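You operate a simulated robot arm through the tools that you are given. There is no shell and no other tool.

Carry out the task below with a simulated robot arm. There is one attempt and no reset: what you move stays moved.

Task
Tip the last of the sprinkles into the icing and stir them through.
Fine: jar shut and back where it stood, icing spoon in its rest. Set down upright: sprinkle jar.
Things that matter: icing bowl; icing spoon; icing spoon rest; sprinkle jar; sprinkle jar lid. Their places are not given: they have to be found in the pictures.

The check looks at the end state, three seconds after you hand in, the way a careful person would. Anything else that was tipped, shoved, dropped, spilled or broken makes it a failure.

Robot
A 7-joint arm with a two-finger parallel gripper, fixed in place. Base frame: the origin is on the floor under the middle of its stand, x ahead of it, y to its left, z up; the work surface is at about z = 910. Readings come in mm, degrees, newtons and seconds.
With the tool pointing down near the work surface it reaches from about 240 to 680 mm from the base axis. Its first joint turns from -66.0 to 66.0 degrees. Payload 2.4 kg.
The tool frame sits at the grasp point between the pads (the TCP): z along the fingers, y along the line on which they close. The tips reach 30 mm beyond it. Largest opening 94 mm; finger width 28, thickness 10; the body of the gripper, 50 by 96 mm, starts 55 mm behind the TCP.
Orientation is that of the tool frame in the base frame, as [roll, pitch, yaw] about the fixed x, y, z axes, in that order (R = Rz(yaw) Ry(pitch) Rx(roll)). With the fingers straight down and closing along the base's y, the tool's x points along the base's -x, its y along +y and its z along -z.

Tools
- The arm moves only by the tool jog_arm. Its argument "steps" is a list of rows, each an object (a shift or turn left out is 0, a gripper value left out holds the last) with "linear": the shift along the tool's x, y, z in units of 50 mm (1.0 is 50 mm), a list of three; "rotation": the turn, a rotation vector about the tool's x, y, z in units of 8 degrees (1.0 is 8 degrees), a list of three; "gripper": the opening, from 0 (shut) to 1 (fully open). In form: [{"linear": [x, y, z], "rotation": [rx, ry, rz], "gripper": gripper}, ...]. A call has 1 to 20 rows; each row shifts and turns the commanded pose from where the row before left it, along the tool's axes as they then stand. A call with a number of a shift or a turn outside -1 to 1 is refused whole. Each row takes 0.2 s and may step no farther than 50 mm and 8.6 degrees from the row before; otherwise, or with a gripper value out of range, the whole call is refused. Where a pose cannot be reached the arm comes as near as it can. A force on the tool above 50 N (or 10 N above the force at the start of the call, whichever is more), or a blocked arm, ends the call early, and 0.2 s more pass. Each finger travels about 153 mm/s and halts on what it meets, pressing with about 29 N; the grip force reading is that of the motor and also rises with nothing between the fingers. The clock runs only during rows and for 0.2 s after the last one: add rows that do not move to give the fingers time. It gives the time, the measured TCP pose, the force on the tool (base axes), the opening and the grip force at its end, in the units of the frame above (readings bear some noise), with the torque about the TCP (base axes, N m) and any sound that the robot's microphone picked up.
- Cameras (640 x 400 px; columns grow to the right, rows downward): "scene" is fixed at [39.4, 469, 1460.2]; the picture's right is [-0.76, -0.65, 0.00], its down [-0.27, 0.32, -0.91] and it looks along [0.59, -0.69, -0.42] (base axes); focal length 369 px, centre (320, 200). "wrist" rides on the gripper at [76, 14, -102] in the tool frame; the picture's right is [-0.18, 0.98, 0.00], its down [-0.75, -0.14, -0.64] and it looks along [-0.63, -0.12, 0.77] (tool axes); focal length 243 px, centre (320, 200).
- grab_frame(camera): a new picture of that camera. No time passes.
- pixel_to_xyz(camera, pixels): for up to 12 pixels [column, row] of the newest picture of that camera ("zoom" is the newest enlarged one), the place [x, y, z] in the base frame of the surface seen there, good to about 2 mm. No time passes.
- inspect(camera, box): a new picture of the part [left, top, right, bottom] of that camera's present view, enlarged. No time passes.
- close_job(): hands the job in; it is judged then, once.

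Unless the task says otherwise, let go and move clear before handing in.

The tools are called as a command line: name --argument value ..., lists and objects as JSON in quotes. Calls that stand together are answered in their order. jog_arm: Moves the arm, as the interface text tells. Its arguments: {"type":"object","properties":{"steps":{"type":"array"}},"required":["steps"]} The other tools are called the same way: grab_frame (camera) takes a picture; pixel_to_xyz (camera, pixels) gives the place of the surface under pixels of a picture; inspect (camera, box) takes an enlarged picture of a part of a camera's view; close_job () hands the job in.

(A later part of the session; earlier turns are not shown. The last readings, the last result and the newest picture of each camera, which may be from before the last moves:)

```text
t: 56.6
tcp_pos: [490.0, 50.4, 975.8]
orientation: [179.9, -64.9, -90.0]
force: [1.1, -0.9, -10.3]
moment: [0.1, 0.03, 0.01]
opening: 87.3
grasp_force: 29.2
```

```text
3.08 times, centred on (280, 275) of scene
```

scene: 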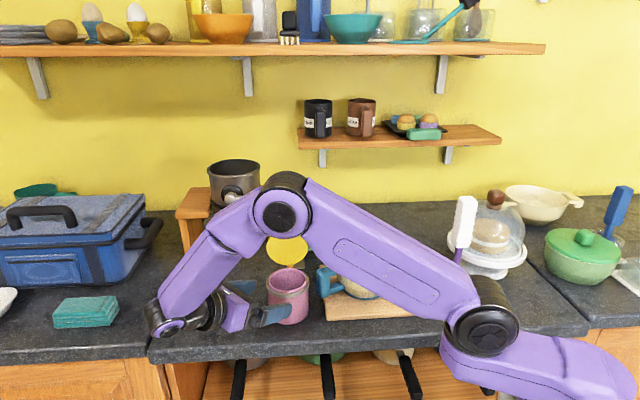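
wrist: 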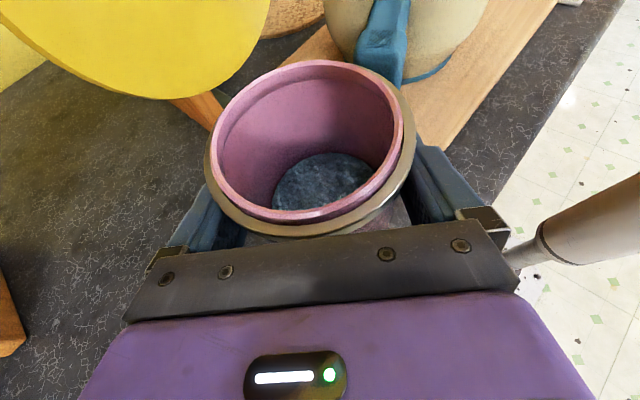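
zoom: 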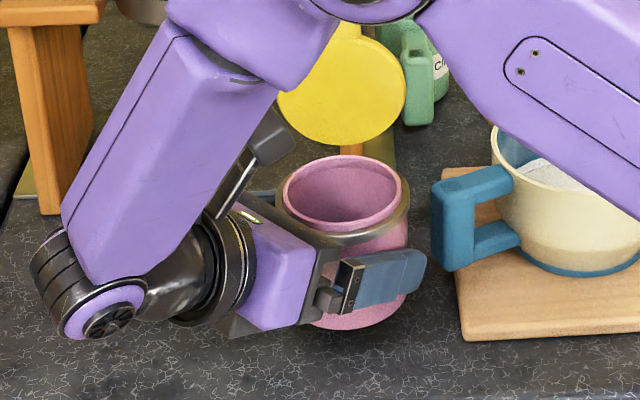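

The jar lifts cleanly with a weight of about 10 N and no slip. I'll carry it toward the robot and up, away from the crank and the bowl handle, keeping it upright.

jog_arm --steps '[{"linear": [-0.053, 0.425, -0.113]}, {"linear": [-0.053, 0.425, -0.113]}, {"linear": [-0.053, 0.425, -0.113]}, {"linear": [-0.053, 0.425, -0.113]}, {"linear": [0.502, 0, -0.234]}, {"linear": [0.502, 0, -0.234]}, {"linear": [0.502, 0, -0.234]}, {"linear": [0.502, 0, -0.234]}, {"linear": [0.502, 0, -0.234]}, {"linear": [0.502, 0, -0.234]}, {"linear": [0.502, 0, -0.234]}, {}]'

grab_frame --camera "scene"

grab_frame --camera "wrist"

```text
t: 59.2
tcp_pos: [406.6, 73.5, 1170.2]
orientation: [179.9, -65.0, -89.9]
force: [0.1, -0.5, -9.7]
moment: [0.12, 0.01, 0.0]
opening: 87.3
grasp_force: 29.2
```

```text
taken
```

scene: 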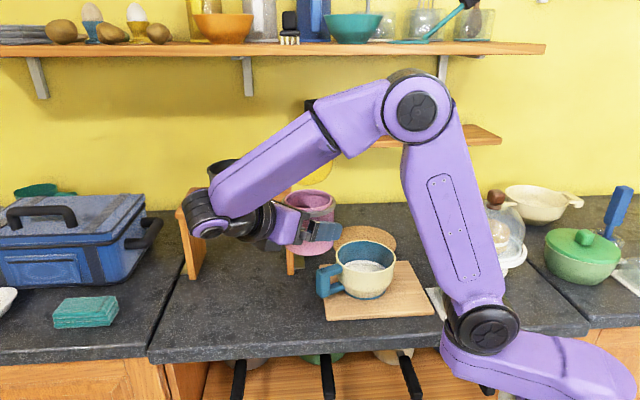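

```text
taken
```

wrist: 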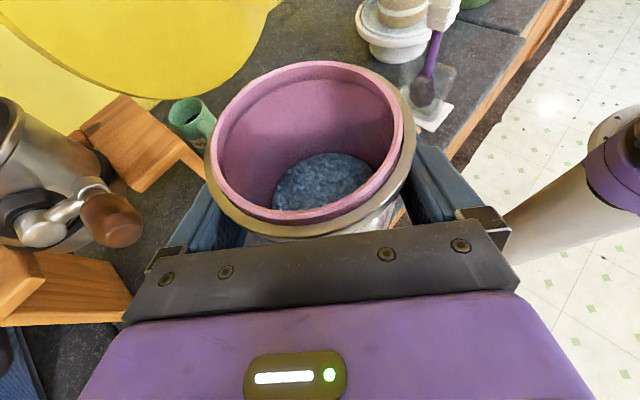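

The jar is held upright at z≈1170 with the sprinkles inside. I'll carry it over the bowl, then level the tool to horizontal.

jog_arm --steps '[{"linear": [0.19, -0.0685, 0.467]}, {"linear": [0.19, -0.0685, 0.467]}, {"linear": [0.19, -0.0685, 0.467]}, {"linear": [0.19, -0.0685, 0.467]}, {"linear": [0.19, -0.0685, 0.467]}, {"linear": [0.19, -0.0685, 0.467]}, {"linear": [0.19, -0.0685, 0.467]}, {"linear": [0.19, -0.0685, 0.467]}, {"rotation": [0, 0.521, 0]}, {"rotation": [0, 0.521, 0]}, {"rotation": [0, 0.521, 0]}, {"rotation": [0, 0.521, 0]}, {"rotation": [0, 0.521, 0]}, {"rotation": [0, 0.521, 0]}, {}]'

grab_frame --camera "scene"

grab_frame --camera "wrist"

```text
t: 62.4
tcp_pos: [433.1, -128.0, 1160.7]
orientation: [156.4, -90.0, -66.5]
force: [-0.6, 0.3, -9.9]
moment: [0.11, 0.03, 0.02]
opening: 87.4
grasp_force: 28.9
```

```text
taken
```

scene: 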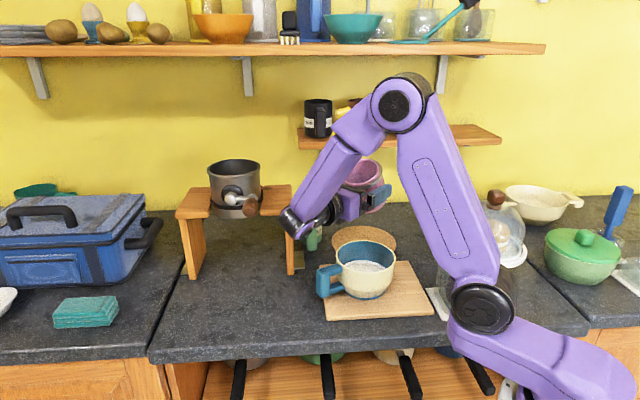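

```text
taken
```

wrist: 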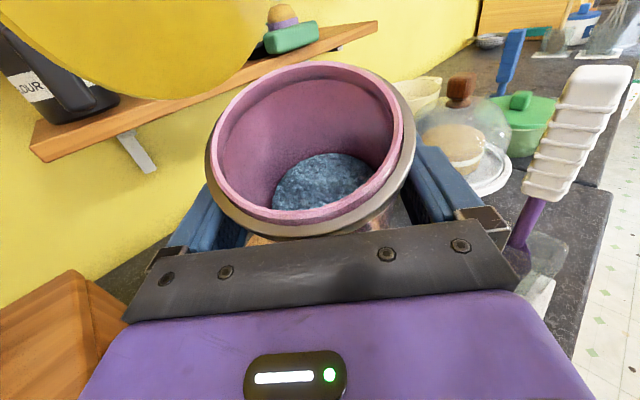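

The jar is over the bowl with the tool horizontal. Before tipping, I'll check where the forearm and elbow are relative to the lid's sweep.

pixel_to_xyz --camera "scene" --pixels '[[395, 105], [375, 135], [345, 160], [325, 185], [310, 210], [295, 222], [430, 150], [450, 220], [348, 108], [370, 170], [380, 190], [340, 205]]'

inspect --camera "scene" --box '[270, 70, 440, 250]'

```text
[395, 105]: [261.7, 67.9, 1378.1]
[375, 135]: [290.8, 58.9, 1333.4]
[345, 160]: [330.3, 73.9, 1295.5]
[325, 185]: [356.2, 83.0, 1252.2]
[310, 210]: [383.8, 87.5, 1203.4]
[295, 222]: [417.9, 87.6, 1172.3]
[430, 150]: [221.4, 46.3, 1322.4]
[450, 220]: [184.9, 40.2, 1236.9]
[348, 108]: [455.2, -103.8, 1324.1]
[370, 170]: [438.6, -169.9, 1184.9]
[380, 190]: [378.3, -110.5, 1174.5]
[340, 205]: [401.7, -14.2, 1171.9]
```

```text
2.22 times, centred on (355, 160) of scene
```

zoom: 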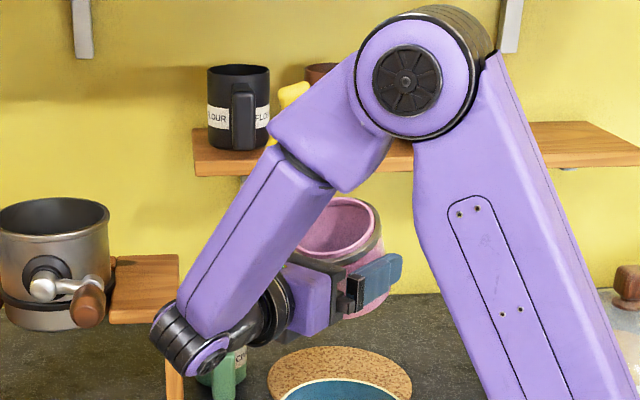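

The forearm stays at y ≥ 0 while the lid sweeps at y ≤ -95, so the roll is clear. I'll roll to 40° first and check that the jar stays put in the grip.

jog_arm --steps '[{"rotation": [0, 0, 1]}, {"rotation": [0, 0, 1]}, {"rotation": [0, 0, 1]}, {"rotation": [0, 0, 1]}, {"rotation": [0, 0, 1]}]'

grab_frame --camera "wrist"

grab_frame --camera "scene"

```text
t: 63.6
tcp_pos: [433.3, -127.0, 1159.8]
orientation: [-90.0, -49.8, 180.0]
force: [1.5, -0.1, -9.4]
moment: [0.12, 0.05, -0.02]
opening: 87.3
grasp_force: 29.2
```

```text
taken
```

wrist: 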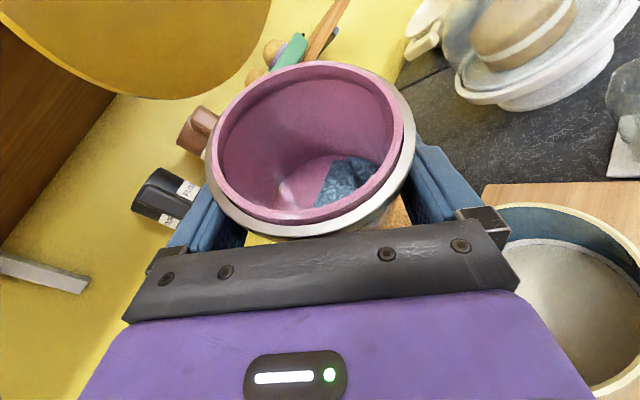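

```text
taken
```

scene: 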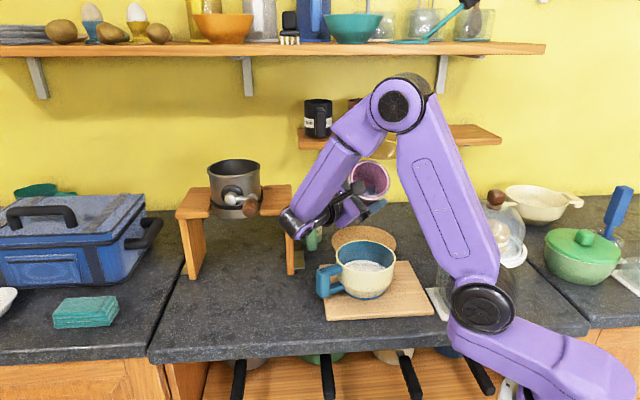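

The sprinkles slid into the lower corner and the grip hasn't shifted. I'll lower 20 mm and continue the roll to 80°, just short of pouring.

jog_arm --steps '[{"linear": [-0.306, 0.257, 0]}, {"rotation": [0, 0, 1]}, {"rotation": [0, 0, 1]}, {"rotation": [0, 0, 1]}, {"rotation": [0, 0, 1]}, {"rotation": [0, 0, 1]}]'

grab_frame --camera "wrist"

inspect --camera "scene" --box '[290, 140, 450, 310]'

```text
t: 65.0
tcp_pos: [431.9, -127.8, 1140.8]
orientation: [-90.0, -9.8, 180.0]
force: [0.4, 0.4, -9.3]
moment: [0.11, 0.07, 0.0]
opening: 87.1
grasp_force: 28.7
```

```text
taken
```

wrist: 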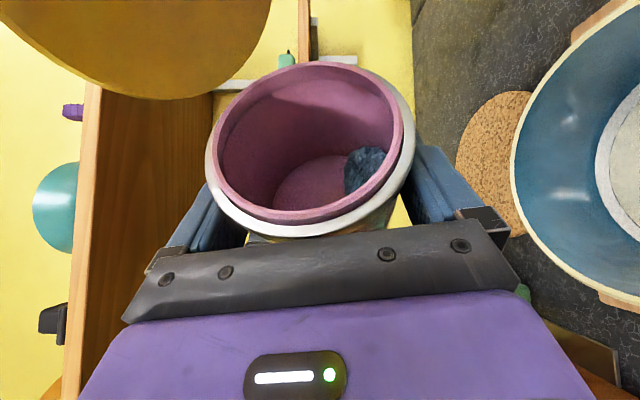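

```text
2.35 times, centred on (370, 225) of scene
```

zoom: 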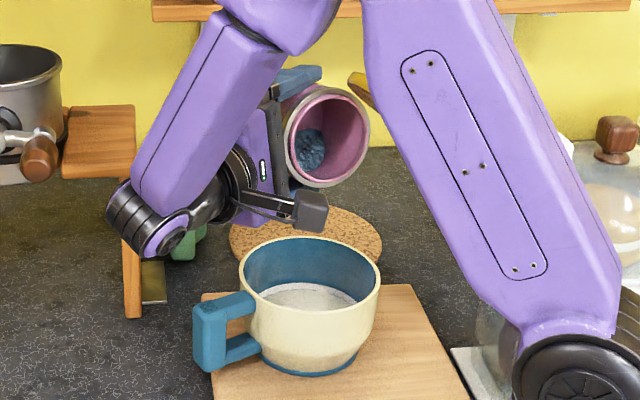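

The sprinkles are still inside and the mouth is above the bowl. I'll roll slowly now in 3° steps to 110° and watch where they start to fall.

jog_arm --steps '[{"rotation": [0, 0, 0.375]}, {"rotation": [0, 0, 0.375]}, {"rotation": [0, 0, 0.375]}, {"rotation": [0, 0, 0.375]}, {"rotation": [0, 0, 0.375]}, {"rotation": [0, 0, 0.375]}, {"rotation": [0, 0, 0.375]}, {"rotation": [0, 0, 0.375]}]'

grab_frame --camera "wrist"

inspect --camera "scene" --box '[290, 140, 450, 310]'

```text
t: 66.8
tcp_pos: [432.1, -127.0, 1141.2]
orientation: [-89.9, 14.0, -180.0]
force: [-0.7, 0.4, -10.0]
moment: [0.13, 0.06, 0.02]
opening: 87.3
grasp_force: 29.3
```

```text
taken
```

wrist: 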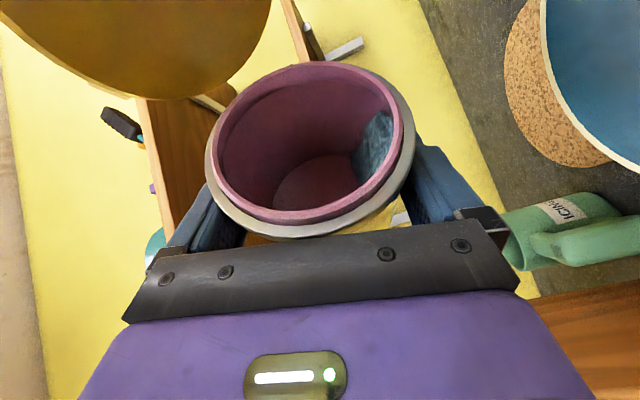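

```text
2.35 times, centred on (370, 225) of scene
```

zoom: 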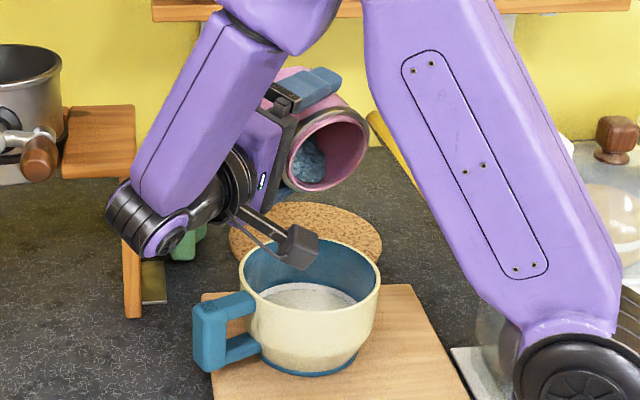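

At 104° the sprinkles are creeping along the wall toward the lip. I'll continue slowly to about 120°.

jog_arm --steps '[{"rotation": [0, 0, 0.375]}, {"rotation": [0, 0, 0.375]}, {"rotation": [0, 0, 0.375]}, {"rotation": [0, 0, 0.375]}, {"rotation": [0, 0, 0.375]}]'

grab_frame --camera "wrist"

inspect --camera "scene" --box '[290, 140, 450, 310]'

```text
t: 68.0
tcp_pos: [433.7, -127.0, 1140.2]
orientation: [-90.0, 29.0, -180.0]
force: [-0.2, 0.4, -9.3]
moment: [0.13, 0.02, 0.01]
opening: 87.1
grasp_force: 28.9
```

```text
taken
```

wrist: 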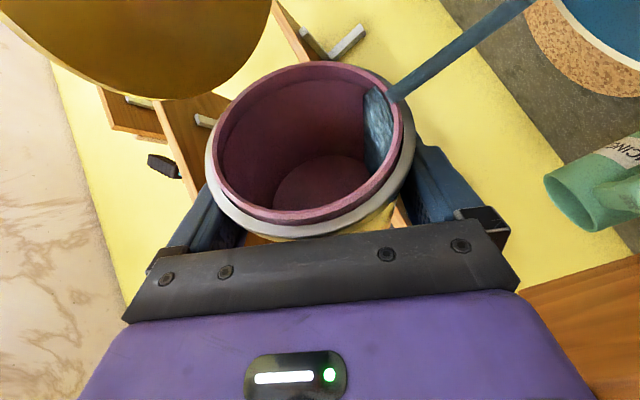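

```text
2.35 times, centred on (370, 225) of scene
```

zoom: 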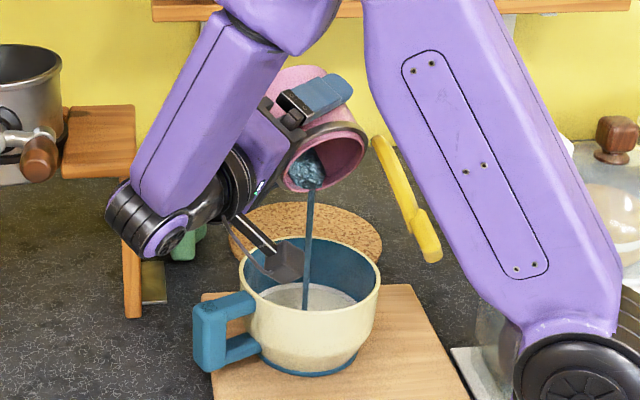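

A stream of sprinkles is falling into the middle of the bowl at zoom (305,300). I'll hold for a moment so they keep flowing, then check.

jog_arm --steps '[{}, {}, {}, {}, {}, {}, {}, {}]'

grab_frame --camera "wrist"

inspect --camera "scene" --box '[290, 140, 450, 310]'

```text
t: 69.8
tcp_pos: [433.3, -126.4, 1140.8]
orientation: [-90.1, 29.0, 179.9]
force: [-0.3, 0.8, -9.0]
moment: [0.11, 0.02, -0.01]
opening: 87.3
grasp_force: 28.7
```

```text
taken
```

wrist: 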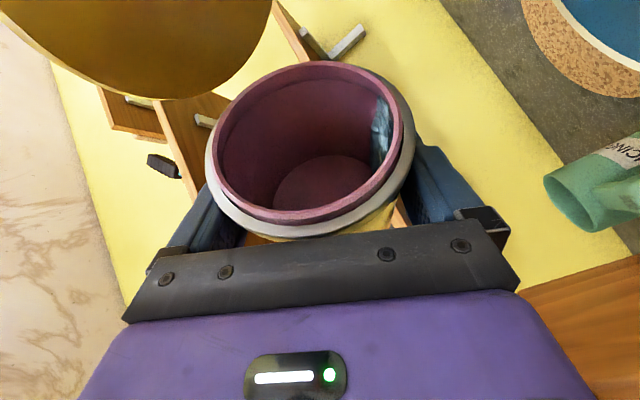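

```text
2.35 times, centred on (370, 225) of scene
```

zoom: 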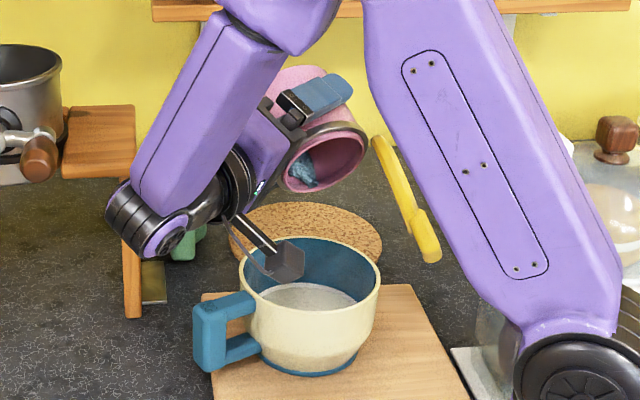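

The flow paused with some sprinkles left in the jar. I'll keep rolling slowly to about 134°.

jog_arm --steps '[{"rotation": [0, 0, 0.375]}, {"rotation": [0, 0, 0.375]}, {"rotation": [0, 0, 0.375]}, {"rotation": [0, 0, 0.375]}, {"rotation": [0, 0, 0.375]}, {}, {}, {}]'

grab_frame --camera "wrist"

inspect --camera "scene" --box '[290, 140, 450, 310]'

```text
t: 71.6
tcp_pos: [433.3, -128.0, 1141.7]
orientation: [-89.9, 43.9, 180.0]
force: [0.9, -0.6, -8.9]
moment: [0.14, 0.02, -0.04]
opening: 87.1
grasp_force: 28.5
```

```text
taken
```

wrist: 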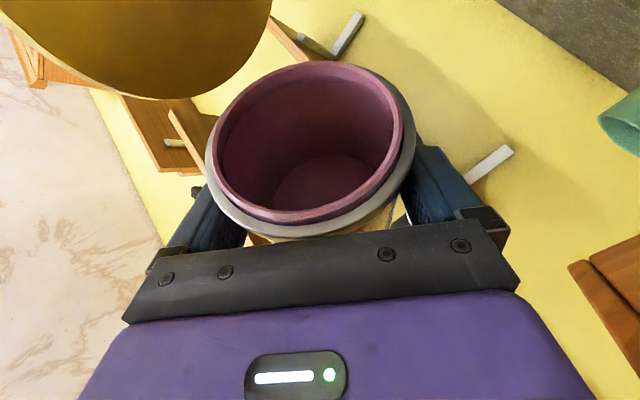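

```text
2.35 times, centred on (370, 225) of scene
```

zoom: 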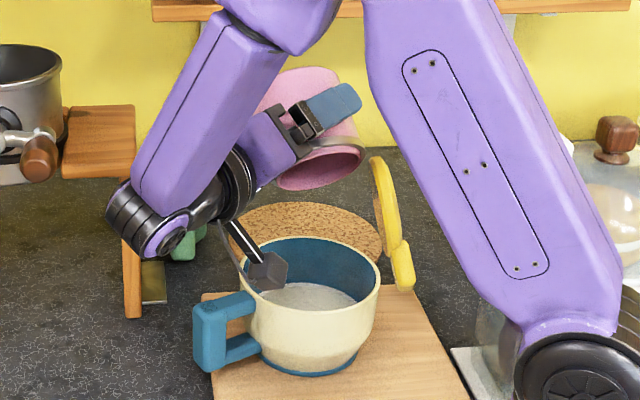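

The jar looks empty at 134°. I'll go a bit further to about 150° with a pause so the last grains fall, then inspect the inside.

jog_arm --steps '[{"rotation": [0, 0, 0.5]}, {"rotation": [0, 0, 0.5]}, {"rotation": [0, 0, 0.5]}, {"rotation": [0, 0, 0.5]}, {}, {}, {}]'

inspect --camera "wrist" --box '[190, 40, 430, 250]'

inspect --camera "scene" --box '[300, 180, 430, 310]'

```text
t: 73.2
tcp_pos: [432.0, -127.1, 1141.7]
orientation: [-90.0, 60.0, -180.0]
force: [-1.1, -0.6, -9.5]
moment: [0.13, 0.02, 0.01]
opening: 87.1
grasp_force: 29.1
```

```text
1.90 times, centred on (310, 145) of wrist
```

zoom: 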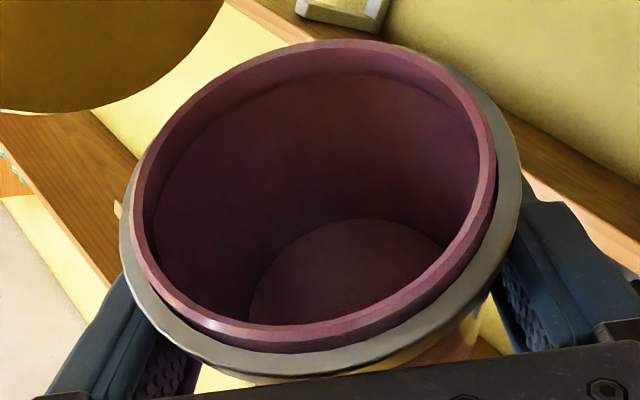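

```text
3.08 times, centred on (365, 245) of scene
```

zoom: 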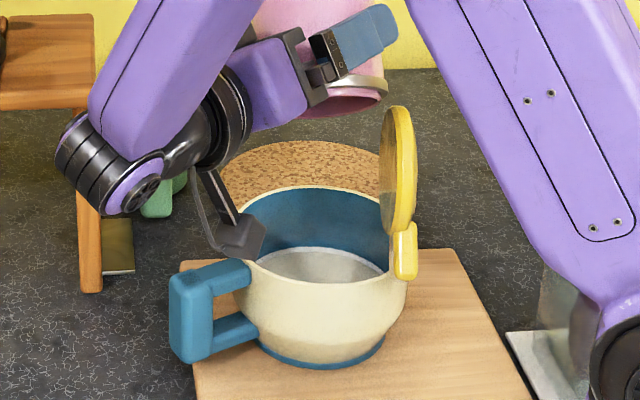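

The jar is completely empty. I'll roll it back upright, 150° in reverse.

jog_arm --steps '[{"rotation": [0, 0, -0.75]}, {"rotation": [0, 0, -1]}, {"rotation": [0, 0, -1]}, {"rotation": [0, 0, -1]}, {"rotation": [0, 0, -1]}, {"rotation": [0, 0, -1]}, {"rotation": [0, 0, -1]}, {"rotation": [0, 0, -1]}, {"rotation": [0, 0, -1]}, {"rotation": [0, 0, -1]}, {"rotation": [0, 0, -1]}, {"rotation": [0, 0, -1]}, {"rotation": [0, 0, -1]}, {"rotation": [0, 0, -1]}, {"rotation": [0, 0, -1]}, {"rotation": [0, 0, -1]}, {"rotation": [0, 0, -1]}, {"rotation": [0, 0, -1]}, {"rotation": [0, 0, -1]}, {}]'

grab_frame --camera "wrist"

grab_frame --camera "scene"

inspect --camera "scene" --box '[310, 220, 440, 330]'

```text
t: 77.4
tcp_pos: [432.9, -128.5, 1140.3]
orientation: [100.0, -90.0, -10.1]
force: [-0.6, 0.0, -9.4]
moment: [0.09, 0.0, -0.01]
opening: 87.3
grasp_force: 29.5
```

```text
taken
```

wrist: 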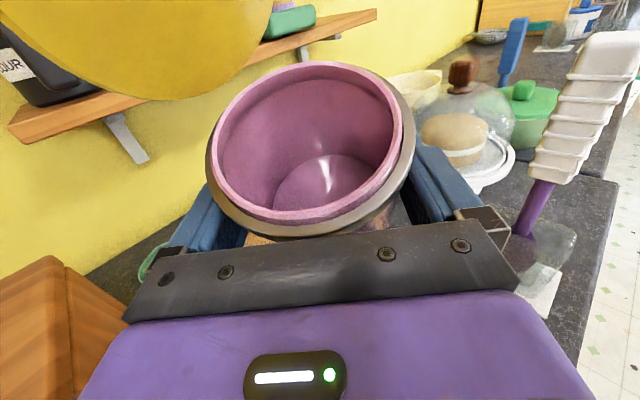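

```text
taken
```

scene: 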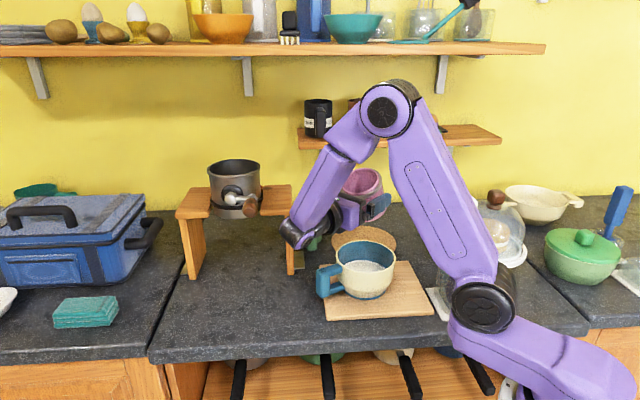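

```text
3.64 times, centred on (375, 275) of scene
```

zoom: 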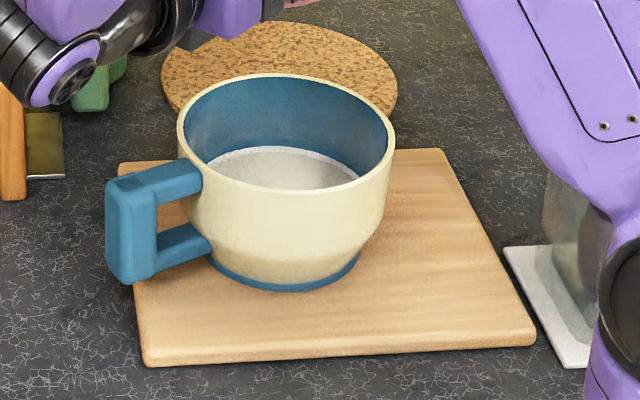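

I see no spills on the board or counter. The commanded path sums to a displacement of (-57.6, -176.4, +183.7) from the grasp point, so I'll retrace it. First I'll pitch back so the jar is upright and retreat to the waypoint in front of the counter.

jog_arm --steps '[{"rotation": [0, -0.521, 0]}, {"rotation": [0, -0.521, 0]}, {"rotation": [0, -0.521, 0]}, {"rotation": [0, -0.521, 0]}, {"rotation": [0, -0.521, 0]}, {"rotation": [0, -0.521, 0]}, {"linear": [-0.147, 0.06725, -0.4905]}, {"linear": [-0.147, 0.06725, -0.4905]}, {"linear": [-0.147, 0.06725, -0.4905]}, {"linear": [-0.147, 0.06725, -0.4905]}, {"linear": [-0.147, 0.06725, -0.4905]}, {"linear": [-0.147, 0.06725, -0.4905]}, {"linear": [-0.147, 0.06725, -0.4905]}, {"linear": [-0.147, 0.06725, -0.4905]}, {}]'

grab_frame --camera "scene"

grab_frame --camera "wrist"

```text
t: 80.6
tcp_pos: [404.3, 76.5, 1171.8]
orientation: [180.0, -65.0, -90.1]
force: [0.2, -0.3, -9.1]
moment: [0.12, 0.03, 0.0]
opening: 87.0
grasp_force: 28.8
```

```text
taken
```

scene: 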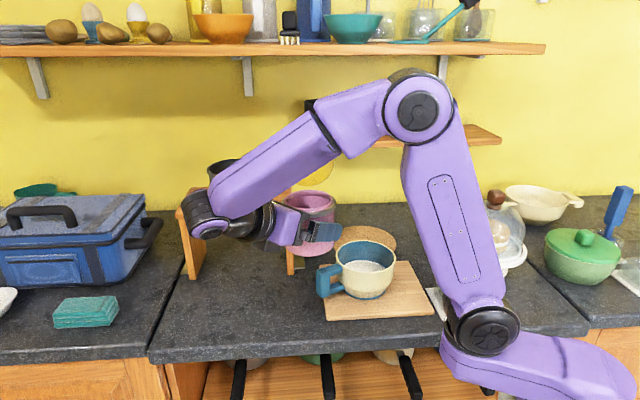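

```text
taken
```

wrist: 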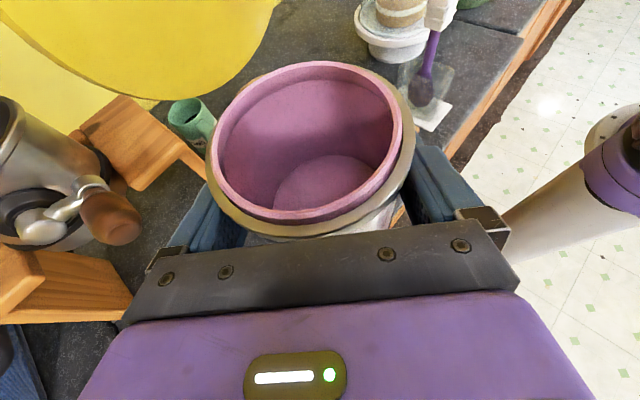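

The empty jar is upright at the waypoint and still seated the same way in the grip. I'll go down, across, and stop just above its original place.

jog_arm --steps '[{"linear": [-0.4997, 0, 0.233]}, {"linear": [-0.4997, 0, 0.233]}, {"linear": [-0.4997, 0, 0.233]}, {"linear": [-0.4997, 0, 0.233]}, {"linear": [-0.4997, 0, 0.233]}, {"linear": [-0.4997, 0, 0.233]}, {"linear": [-0.4997, 0, 0.233]}, {"linear": [0.0556, -0.4225, 0.1192]}, {"linear": [0.0556, -0.4225, 0.1192]}, {"linear": [0.0556, -0.4225, 0.1192]}, {"linear": [0.0556, -0.4225, 0.1192]}, {}, {}]'

grab_frame --camera "wrist"

inspect --camera "scene" --box '[200, 210, 360, 340]'

```text
t: 83.4
tcp_pos: [490.4, 47.6, 978.0]
orientation: [180.0, -65.0, -90.1]
force: [0.3, -0.8, -9.3]
moment: [0.07, -0.02, -0.04]
opening: 87.1
grasp_force: 29.3
```

```text
taken
```

wrist: 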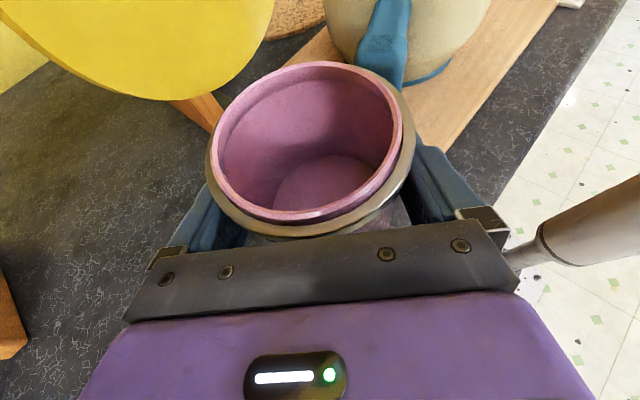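

```text
3.08 times, centred on (280, 275) of scene
```

zoom: 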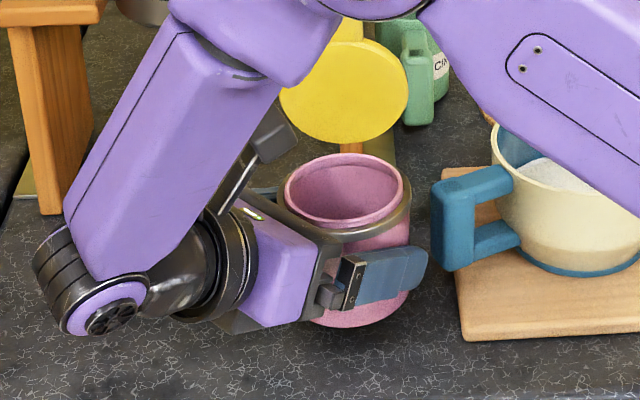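

It's above the original spot. I'll lower gently, watching for the weight to transfer to the counter.

jog_arm --steps '[{"linear": [-0.0884, 0, 0.0412]}, {"linear": [-0.0884, 0, 0.0412]}, {"linear": [-0.0884, 0, 0.0412]}, {"linear": [-0.0725, 0, 0.0338]}, {}]'

```text
t: 84.6
tcp_pos: [490.1, 48.5, 957.4]
orientation: [180.0, -65.0, -90.0]
force: [-0.1, 0.1, -9.2]
moment: [0.06, 0.03, -0.02]
opening: 86.9
grasp_force: 29.5
```

The full weight is still on the gripper, so I'll step down about 1 mm at a time.

jog_arm --steps '[{"linear": [-0.0181, 0, 0.00845]}, {}]'

jog_arm --steps '[{"linear": [-0.0181, 0, 0.00845]}, {}]'

```text
t: 85.2
tcp_pos: [490.7, 48.1, 958.0]
orientation: [-179.9, -65.0, -90.0]
force: [-0.4, -0.5, -8.8]
moment: [0.08, 0.02, -0.01]
opening: 87.2
grasp_force: 29.5
```

```text
t: 85.8
tcp_pos: [490.3, 47.3, 957.3]
orientation: [-179.8, -65.1, -90.2]
force: [-3.8, 0.6, 1.2]
moment: [-0.01, -0.37, -0.01]
opening: 87.4
grasp_force: 28.6
```

The weight has transferred to the counter. I'll open the gripper and check that the jar stands level.

jog_arm --steps '[{"gripper": 0.96}, {"gripper": 1}, {}, {}]'

grab_frame --camera "wrist"

inspect --camera "scene" --box '[200, 210, 360, 340]'

```text
t: 86.8
tcp_pos: [490.4, 47.7, 956.2]
orientation: [-180.0, -65.0, -90.0]
force: [-0.7, 0.0, -0.4]
moment: [0.0, 0.03, 0.0]
opening: 93.9
grasp_force: 0.0
```

```text
taken
```

wrist: 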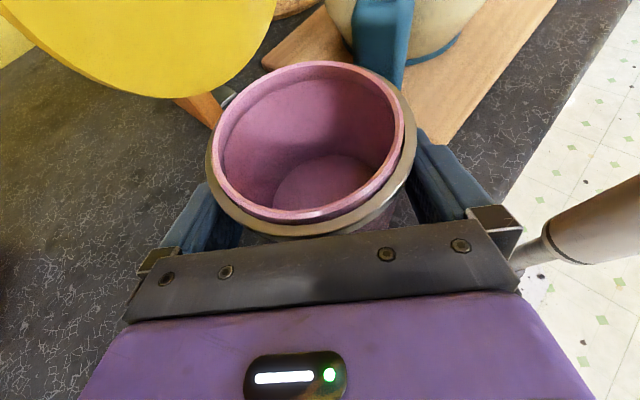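

```text
3.08 times, centred on (280, 275) of scene
```

zoom: 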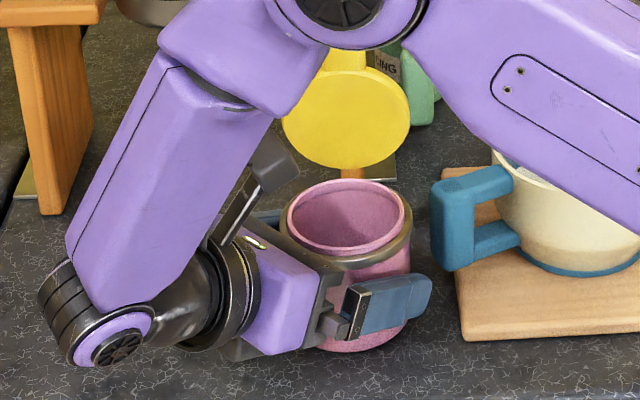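

The jar is standing free and upright at its place. I'll withdraw along the tool axis, move clear to the side, and go up.

jog_arm --steps '[{"linear": [0, 0, -0.307]}, {"linear": [0, 0, -0.307]}, {"linear": [0, 0, -0.307]}, {"linear": [0, 0, -0.307]}, {"linear": [0, 0, -0.307]}, {"linear": [0, 0.55, 0]}, {"linear": [0, 0.55, 0]}, {"linear": [0, 0.544, 0]}, {"linear": [0.734, 0, -0.301]}, {"linear": [0.734, 0, -0.301]}, {"linear": [0.734, 0, -0.301]}, {"linear": [0.734, 0, -0.301]}, {"linear": [0.734, 0, -0.301]}]'

jog_arm --steps '[{"rotation": [0, 0, 0.9375], "gripper": 0}, {"rotation": [0, 0, 0.9375]}, {"rotation": [0, 0, 0.9375]}, {"rotation": [0, 0, 0.9375]}, {"rotation": [0, 0, 0.9375]}, {"rotation": [0, 0, 0.9375]}, {"rotation": [0, 0, 0.9375]}, {"rotation": [0, 0, 0.9375]}, {"rotation": [0, 0, 0.9375]}, {"rotation": [0, 0, 0.9375]}, {"rotation": [0, 0, 0.9375]}, {"rotation": [0, 0, 0.9375]}]'

jog_arm --steps '[{"rotation": [-0.9028, 0, 0]}, {"rotation": [-0.9028, 0, 0]}, {"rotation": [-0.9028, 0, 0]}, {"rotation": [-0.9028, 0, 0]}, {"rotation": [-0.9028, 0, 0]}, {"rotation": [-0.9028, 0, 0]}, {"rotation": [-0.9028, 0, 0]}, {"rotation": [-0.9028, 0, 0]}, {"rotation": [-0.9028, 0, 0]}, {"rotation": [0, 0, 0.9375]}, {"rotation": [0, 0, 0.9375]}, {"rotation": [0, 0, 0.9375]}, {"rotation": [0, 0, 0.9375]}, {"rotation": [0, 0, 0.9375]}, {"rotation": [0, 0, 0.9375]}]'

grab_frame --camera "scene"

grab_frame --camera "wrist"

```text
t: 89.6
tcp_pos: [408.2, 105.9, 1186.8]
orientation: [179.9, -65.0, -89.9]
force: [0.0, 0.2, -0.1]
moment: [-0.01, -0.03, 0.02]
opening: 93.7
grasp_force: 0.1
```

```text
t: 92.2
tcp_pos: [407.1, 108.0, 1187.2]
orientation: [-114.9, 0.1, 179.9]
force: [0.2, 0.6, 0.3]
moment: [-0.03, 0.02, -0.01]
opening: 0.1
grasp_force: 29.0
```

```text
t: 95.4
tcp_pos: [407.3, 106.6, 1187.5]
orientation: [180.0, 0.0, 134.9]
force: [0.2, 0.5, 0.8]
moment: [0.01, 0.0, -0.01]
opening: 0.0
grasp_force: 29.2
```

```text
taken
```

scene: 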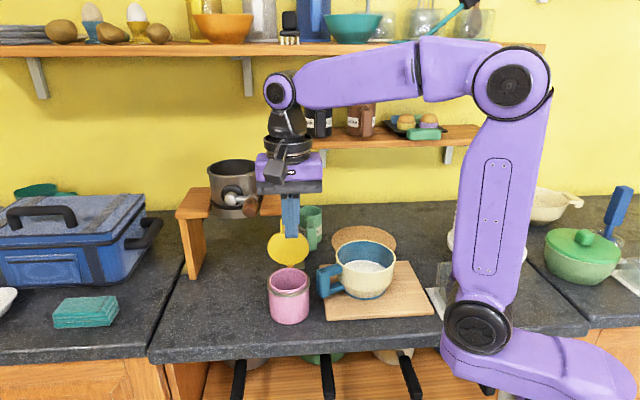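

```text
taken
```

wrist: 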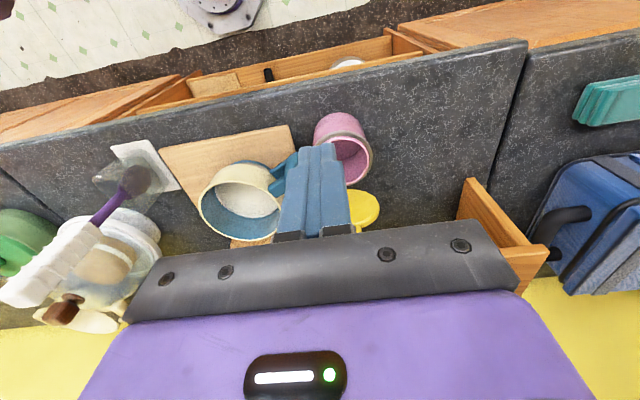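

The jar is back at its place with the lid up. I'll check where the lid is exactly, and look for the sprinkles in the bowl.

inspect --camera "wrist" --box '[190, 100, 400, 250]'

inspect --camera "scene" --box '[250, 205, 330, 330]'

pixel_to_xyz --camera "zoom" --pixels '[[315, 110], [315, 140], [315, 165], [280, 140], [355, 140], [320, 70], [320, 300], [320, 330], [320, 360], [270, 340], [370, 340], [320, 288]]'

pixel_to_xyz --camera "wrist" --pixels '[[316, 140], [371, 155], [340, 113], [345, 185], [362, 210], [240, 200], [225, 200], [260, 215]]'

```text
2.67 times, centred on (295, 175) of wrist
```

zoom: 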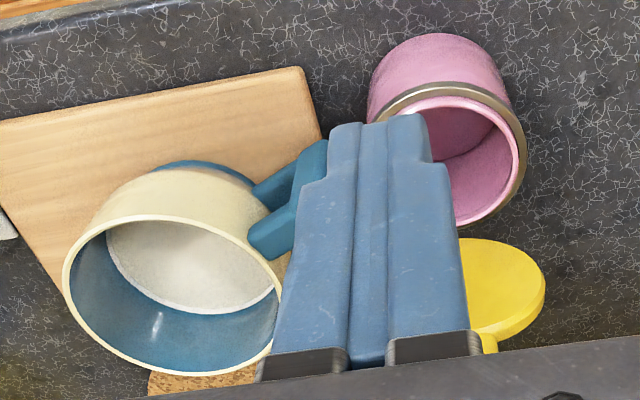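

```text
3.20 times, centred on (290, 268) of scene
```

zoom: 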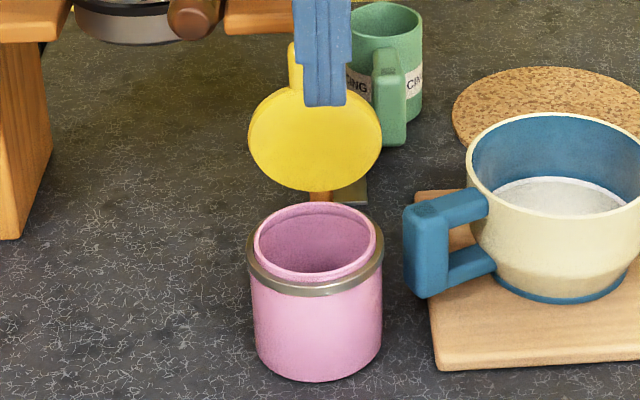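

```text
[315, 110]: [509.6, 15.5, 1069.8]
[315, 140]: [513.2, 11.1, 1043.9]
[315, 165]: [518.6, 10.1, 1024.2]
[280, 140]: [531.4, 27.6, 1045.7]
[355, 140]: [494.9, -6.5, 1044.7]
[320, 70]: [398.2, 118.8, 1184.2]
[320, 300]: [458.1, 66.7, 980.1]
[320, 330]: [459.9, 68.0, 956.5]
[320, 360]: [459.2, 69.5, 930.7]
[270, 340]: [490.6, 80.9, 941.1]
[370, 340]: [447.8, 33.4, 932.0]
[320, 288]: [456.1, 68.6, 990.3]
```

```text
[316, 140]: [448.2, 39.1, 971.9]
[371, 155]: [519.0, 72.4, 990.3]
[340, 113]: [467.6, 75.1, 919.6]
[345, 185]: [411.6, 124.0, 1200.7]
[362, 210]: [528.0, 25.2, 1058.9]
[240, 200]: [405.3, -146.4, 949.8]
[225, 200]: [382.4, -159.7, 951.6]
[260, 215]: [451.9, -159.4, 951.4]
```

The lid has settled at about 77° and the jar is in its original place. I'll bring the closed fingers over to the far side of the lid and then nudge it shut toward the robot.

jog_arm --steps '[{"linear": [-0.75, 0.051, 0]}, {"linear": [-0.75, 0.051, 0]}, {"linear": [-0.75, 0.051, 0]}, {"linear": [-0.75, 0.051, 0]}, {"linear": [-0.75, 0.051, 0]}, {}]'

grab_frame --camera "scene"

grab_frame --camera "wrist"

```text
t: 96.8
tcp_pos: [546.5, -16.8, 1187.6]
orientation: [180.0, 0.0, 135.0]
force: [-0.2, -0.2, 0.2]
moment: [-0.04, -0.03, -0.01]
opening: 0.1
grasp_force: 29.3
```

```text
taken
```

scene: 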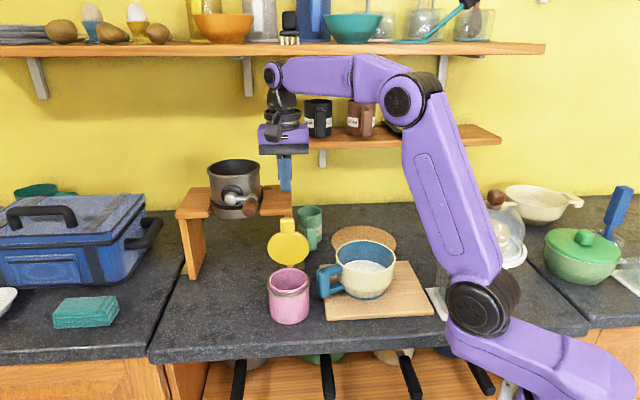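

```text
taken
```

wrist: 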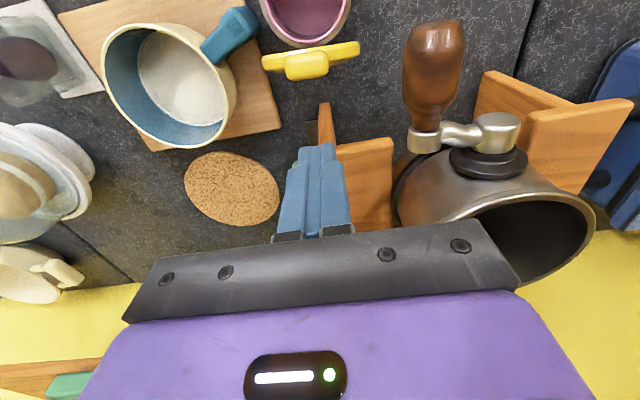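

This view shows the lid edge-on at (310,57) and the closed fingers beyond it. I'll measure the lid and tab from here and zoom in on the icing.

pixel_to_xyz --camera "wrist" --pixels '[[268, 62], [355, 48], [305, 72], [290, 65], [328, 60], [310, 50], [345, 150], [365, 180], [320, 110], [435, 60], [330, 145], [312, 160]]'

inspect --camera "wrist" --box '[90, 0, 270, 160]'

inspect --camera "wrist" --box '[230, 0, 420, 240]'

```text
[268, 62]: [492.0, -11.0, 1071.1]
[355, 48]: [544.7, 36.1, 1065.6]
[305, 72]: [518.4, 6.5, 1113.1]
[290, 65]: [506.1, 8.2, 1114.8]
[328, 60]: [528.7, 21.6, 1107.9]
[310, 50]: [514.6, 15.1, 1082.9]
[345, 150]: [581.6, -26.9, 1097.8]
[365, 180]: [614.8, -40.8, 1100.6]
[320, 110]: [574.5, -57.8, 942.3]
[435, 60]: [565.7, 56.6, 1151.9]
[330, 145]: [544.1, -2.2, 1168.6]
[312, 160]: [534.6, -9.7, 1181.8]
```

```text
2.50 times, centred on (180, 80) of wrist
```

zoom: 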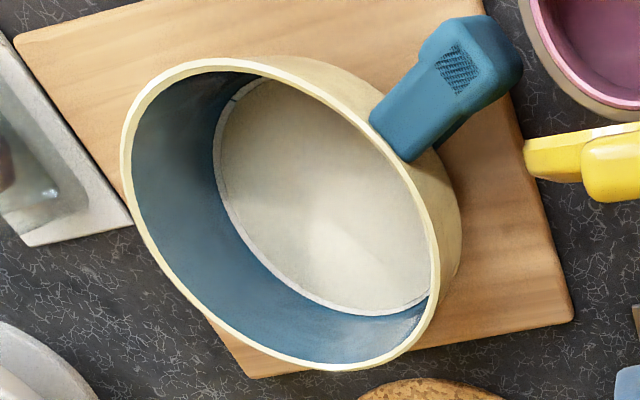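

```text
1.67 times, centred on (325, 120) of wrist
```

zoom: 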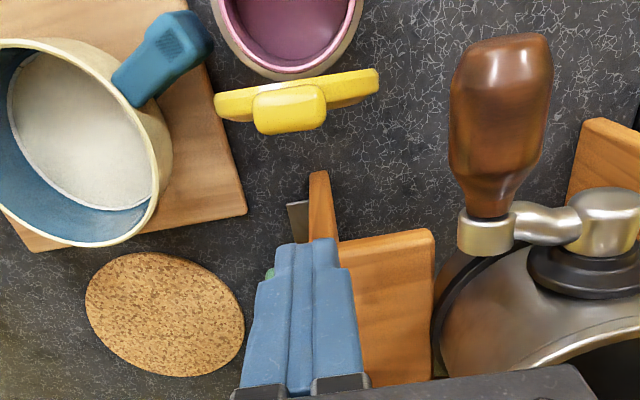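

I can't see distinct sprinkles on the icing, though its level rose about 2 mm (948.5 to about 951). I'll look closer at the icing surface and scan for stray sprinkles.

inspect --camera "wrist" --box '[145, 20, 225, 130]'

inspect --camera "scene" --box '[330, 235, 400, 280]'

inspect --camera "scene" --box '[300, 250, 480, 350]'

```text
3.64 times, centred on (185, 75) of wrist
```

zoom: 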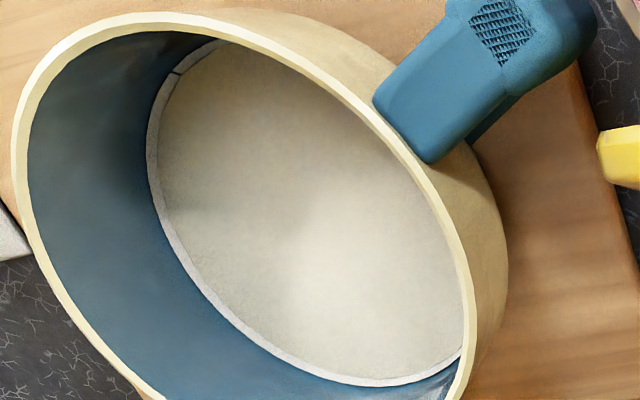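

```text
8.89 times, centred on (365, 258) of scene
```

zoom: 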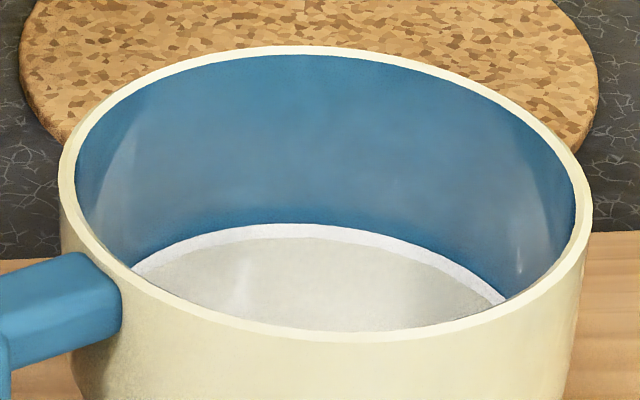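

```text
3.56 times, centred on (390, 300) of scene
```

zoom: 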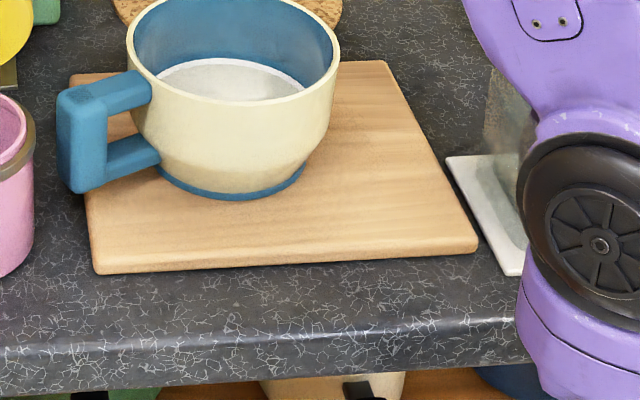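

There's no spill anywhere, and the sprinkles seem to have sunk into the icing. Now I'll lower the closed fingers behind the lid's tab and push it toward the robot to about 60°.

jog_arm --steps '[{"linear": [0, 0, 0.464]}, {"linear": [0, 0, 0.464]}, {"linear": [0, 0, 0.464]}, {"linear": [0.26, 0, 0]}, {"linear": [0.26, 0, 0]}, {"linear": [0.165, 0, 0.04]}, {"linear": [0.165, 0, 0.04]}, {"linear": [0.165, 0, 0.04]}, {"linear": [0.165, 0, 0.04]}, {}]'

grab_frame --camera "wrist"

grab_frame --camera "scene"

inspect --camera "scene" --box '[230, 190, 340, 330]'

```text
t: 99.0
tcp_pos: [508.1, 25.8, 1109.3]
orientation: [180.0, 0.0, 135.1]
force: [-0.1, 0.4, 0.1]
moment: [0.01, -0.02, 0.02]
opening: 0.2
grasp_force: 29.2
```

```text
taken
```

wrist: 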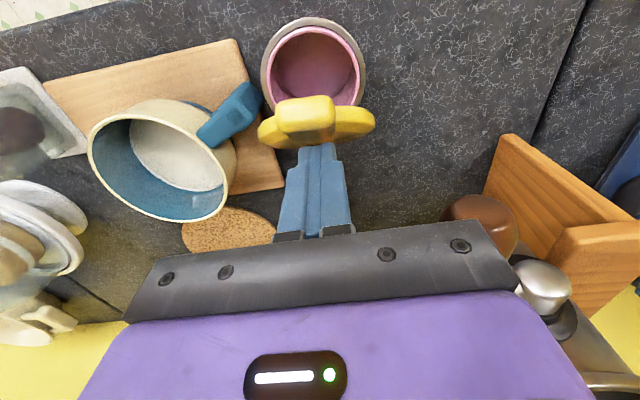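

```text
taken
```

scene: 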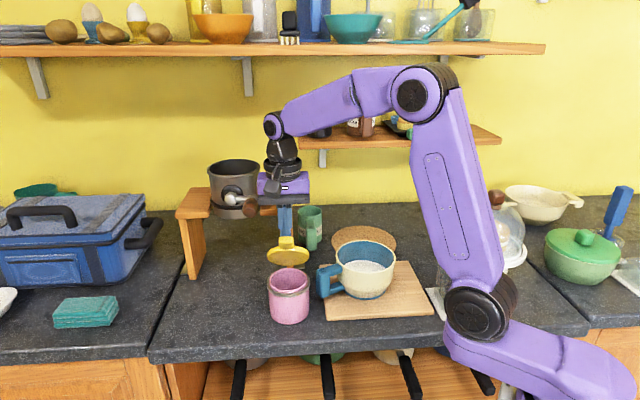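

```text
2.86 times, centred on (285, 260) of scene
```

zoom: 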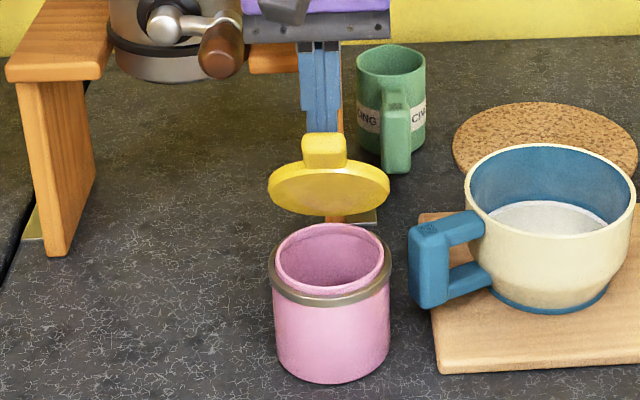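

The lid is following smoothly (now about 55°) and the jar is steady. I'll continue pushing along the arc toward shut.

jog_arm --steps '[{"linear": [0.22, 0, 0.14]}, {"linear": [0.22, 0, 0.14]}, {"linear": [0.19, 0, 0.16]}, {"linear": [0.19, 0, 0.16]}, {"linear": [0.14, 0, 0.2]}, {"linear": [0.14, 0, 0.2]}, {}]'

inspect --camera "scene" --box '[230, 190, 340, 330]'

grab_frame --camera "wrist"

```text
t: 100.6
tcp_pos: [469.1, 64.6, 1059.7]
orientation: [-179.9, 0.0, 135.0]
force: [0.4, 0.2, 0.0]
moment: [0.01, 0.0, 0.02]
opening: 0.0
grasp_force: 28.7
```

```text
2.86 times, centred on (285, 260) of scene
```

zoom: 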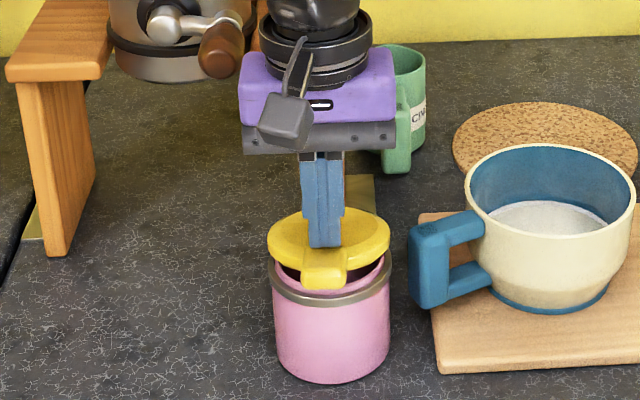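

```text
taken
```

wrist: 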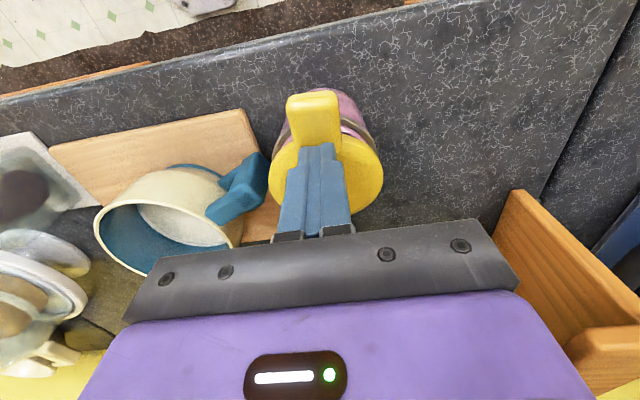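

The lid is about 15° from shut. I'll press straight down gently on its near edge.

jog_arm --steps '[{"linear": [0.12, 0, 0.16]}, {"linear": [0, 0, 0.08]}, {"linear": [0, 0, 0.06]}, {}]'

inspect --camera "scene" --box '[230, 190, 340, 330]'

```text
t: 101.6
tcp_pos: [465.0, 69.3, 1046.2]
orientation: [-180.0, 0.0, 134.9]
force: [0.2, 1.1, 0.2]
moment: [-0.01, 0.01, 0.04]
opening: 0.0
grasp_force: 29.1
```

```text
2.86 times, centred on (285, 260) of scene
```

zoom: 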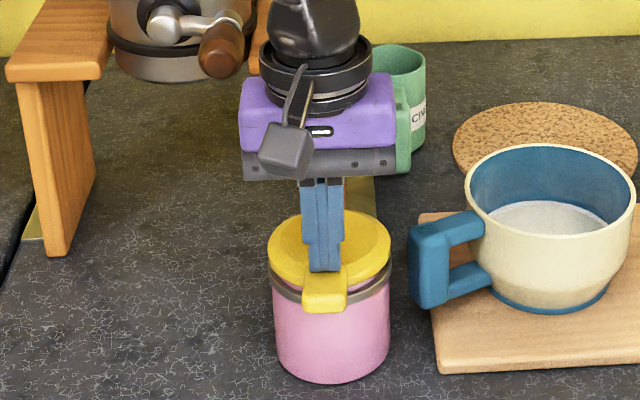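

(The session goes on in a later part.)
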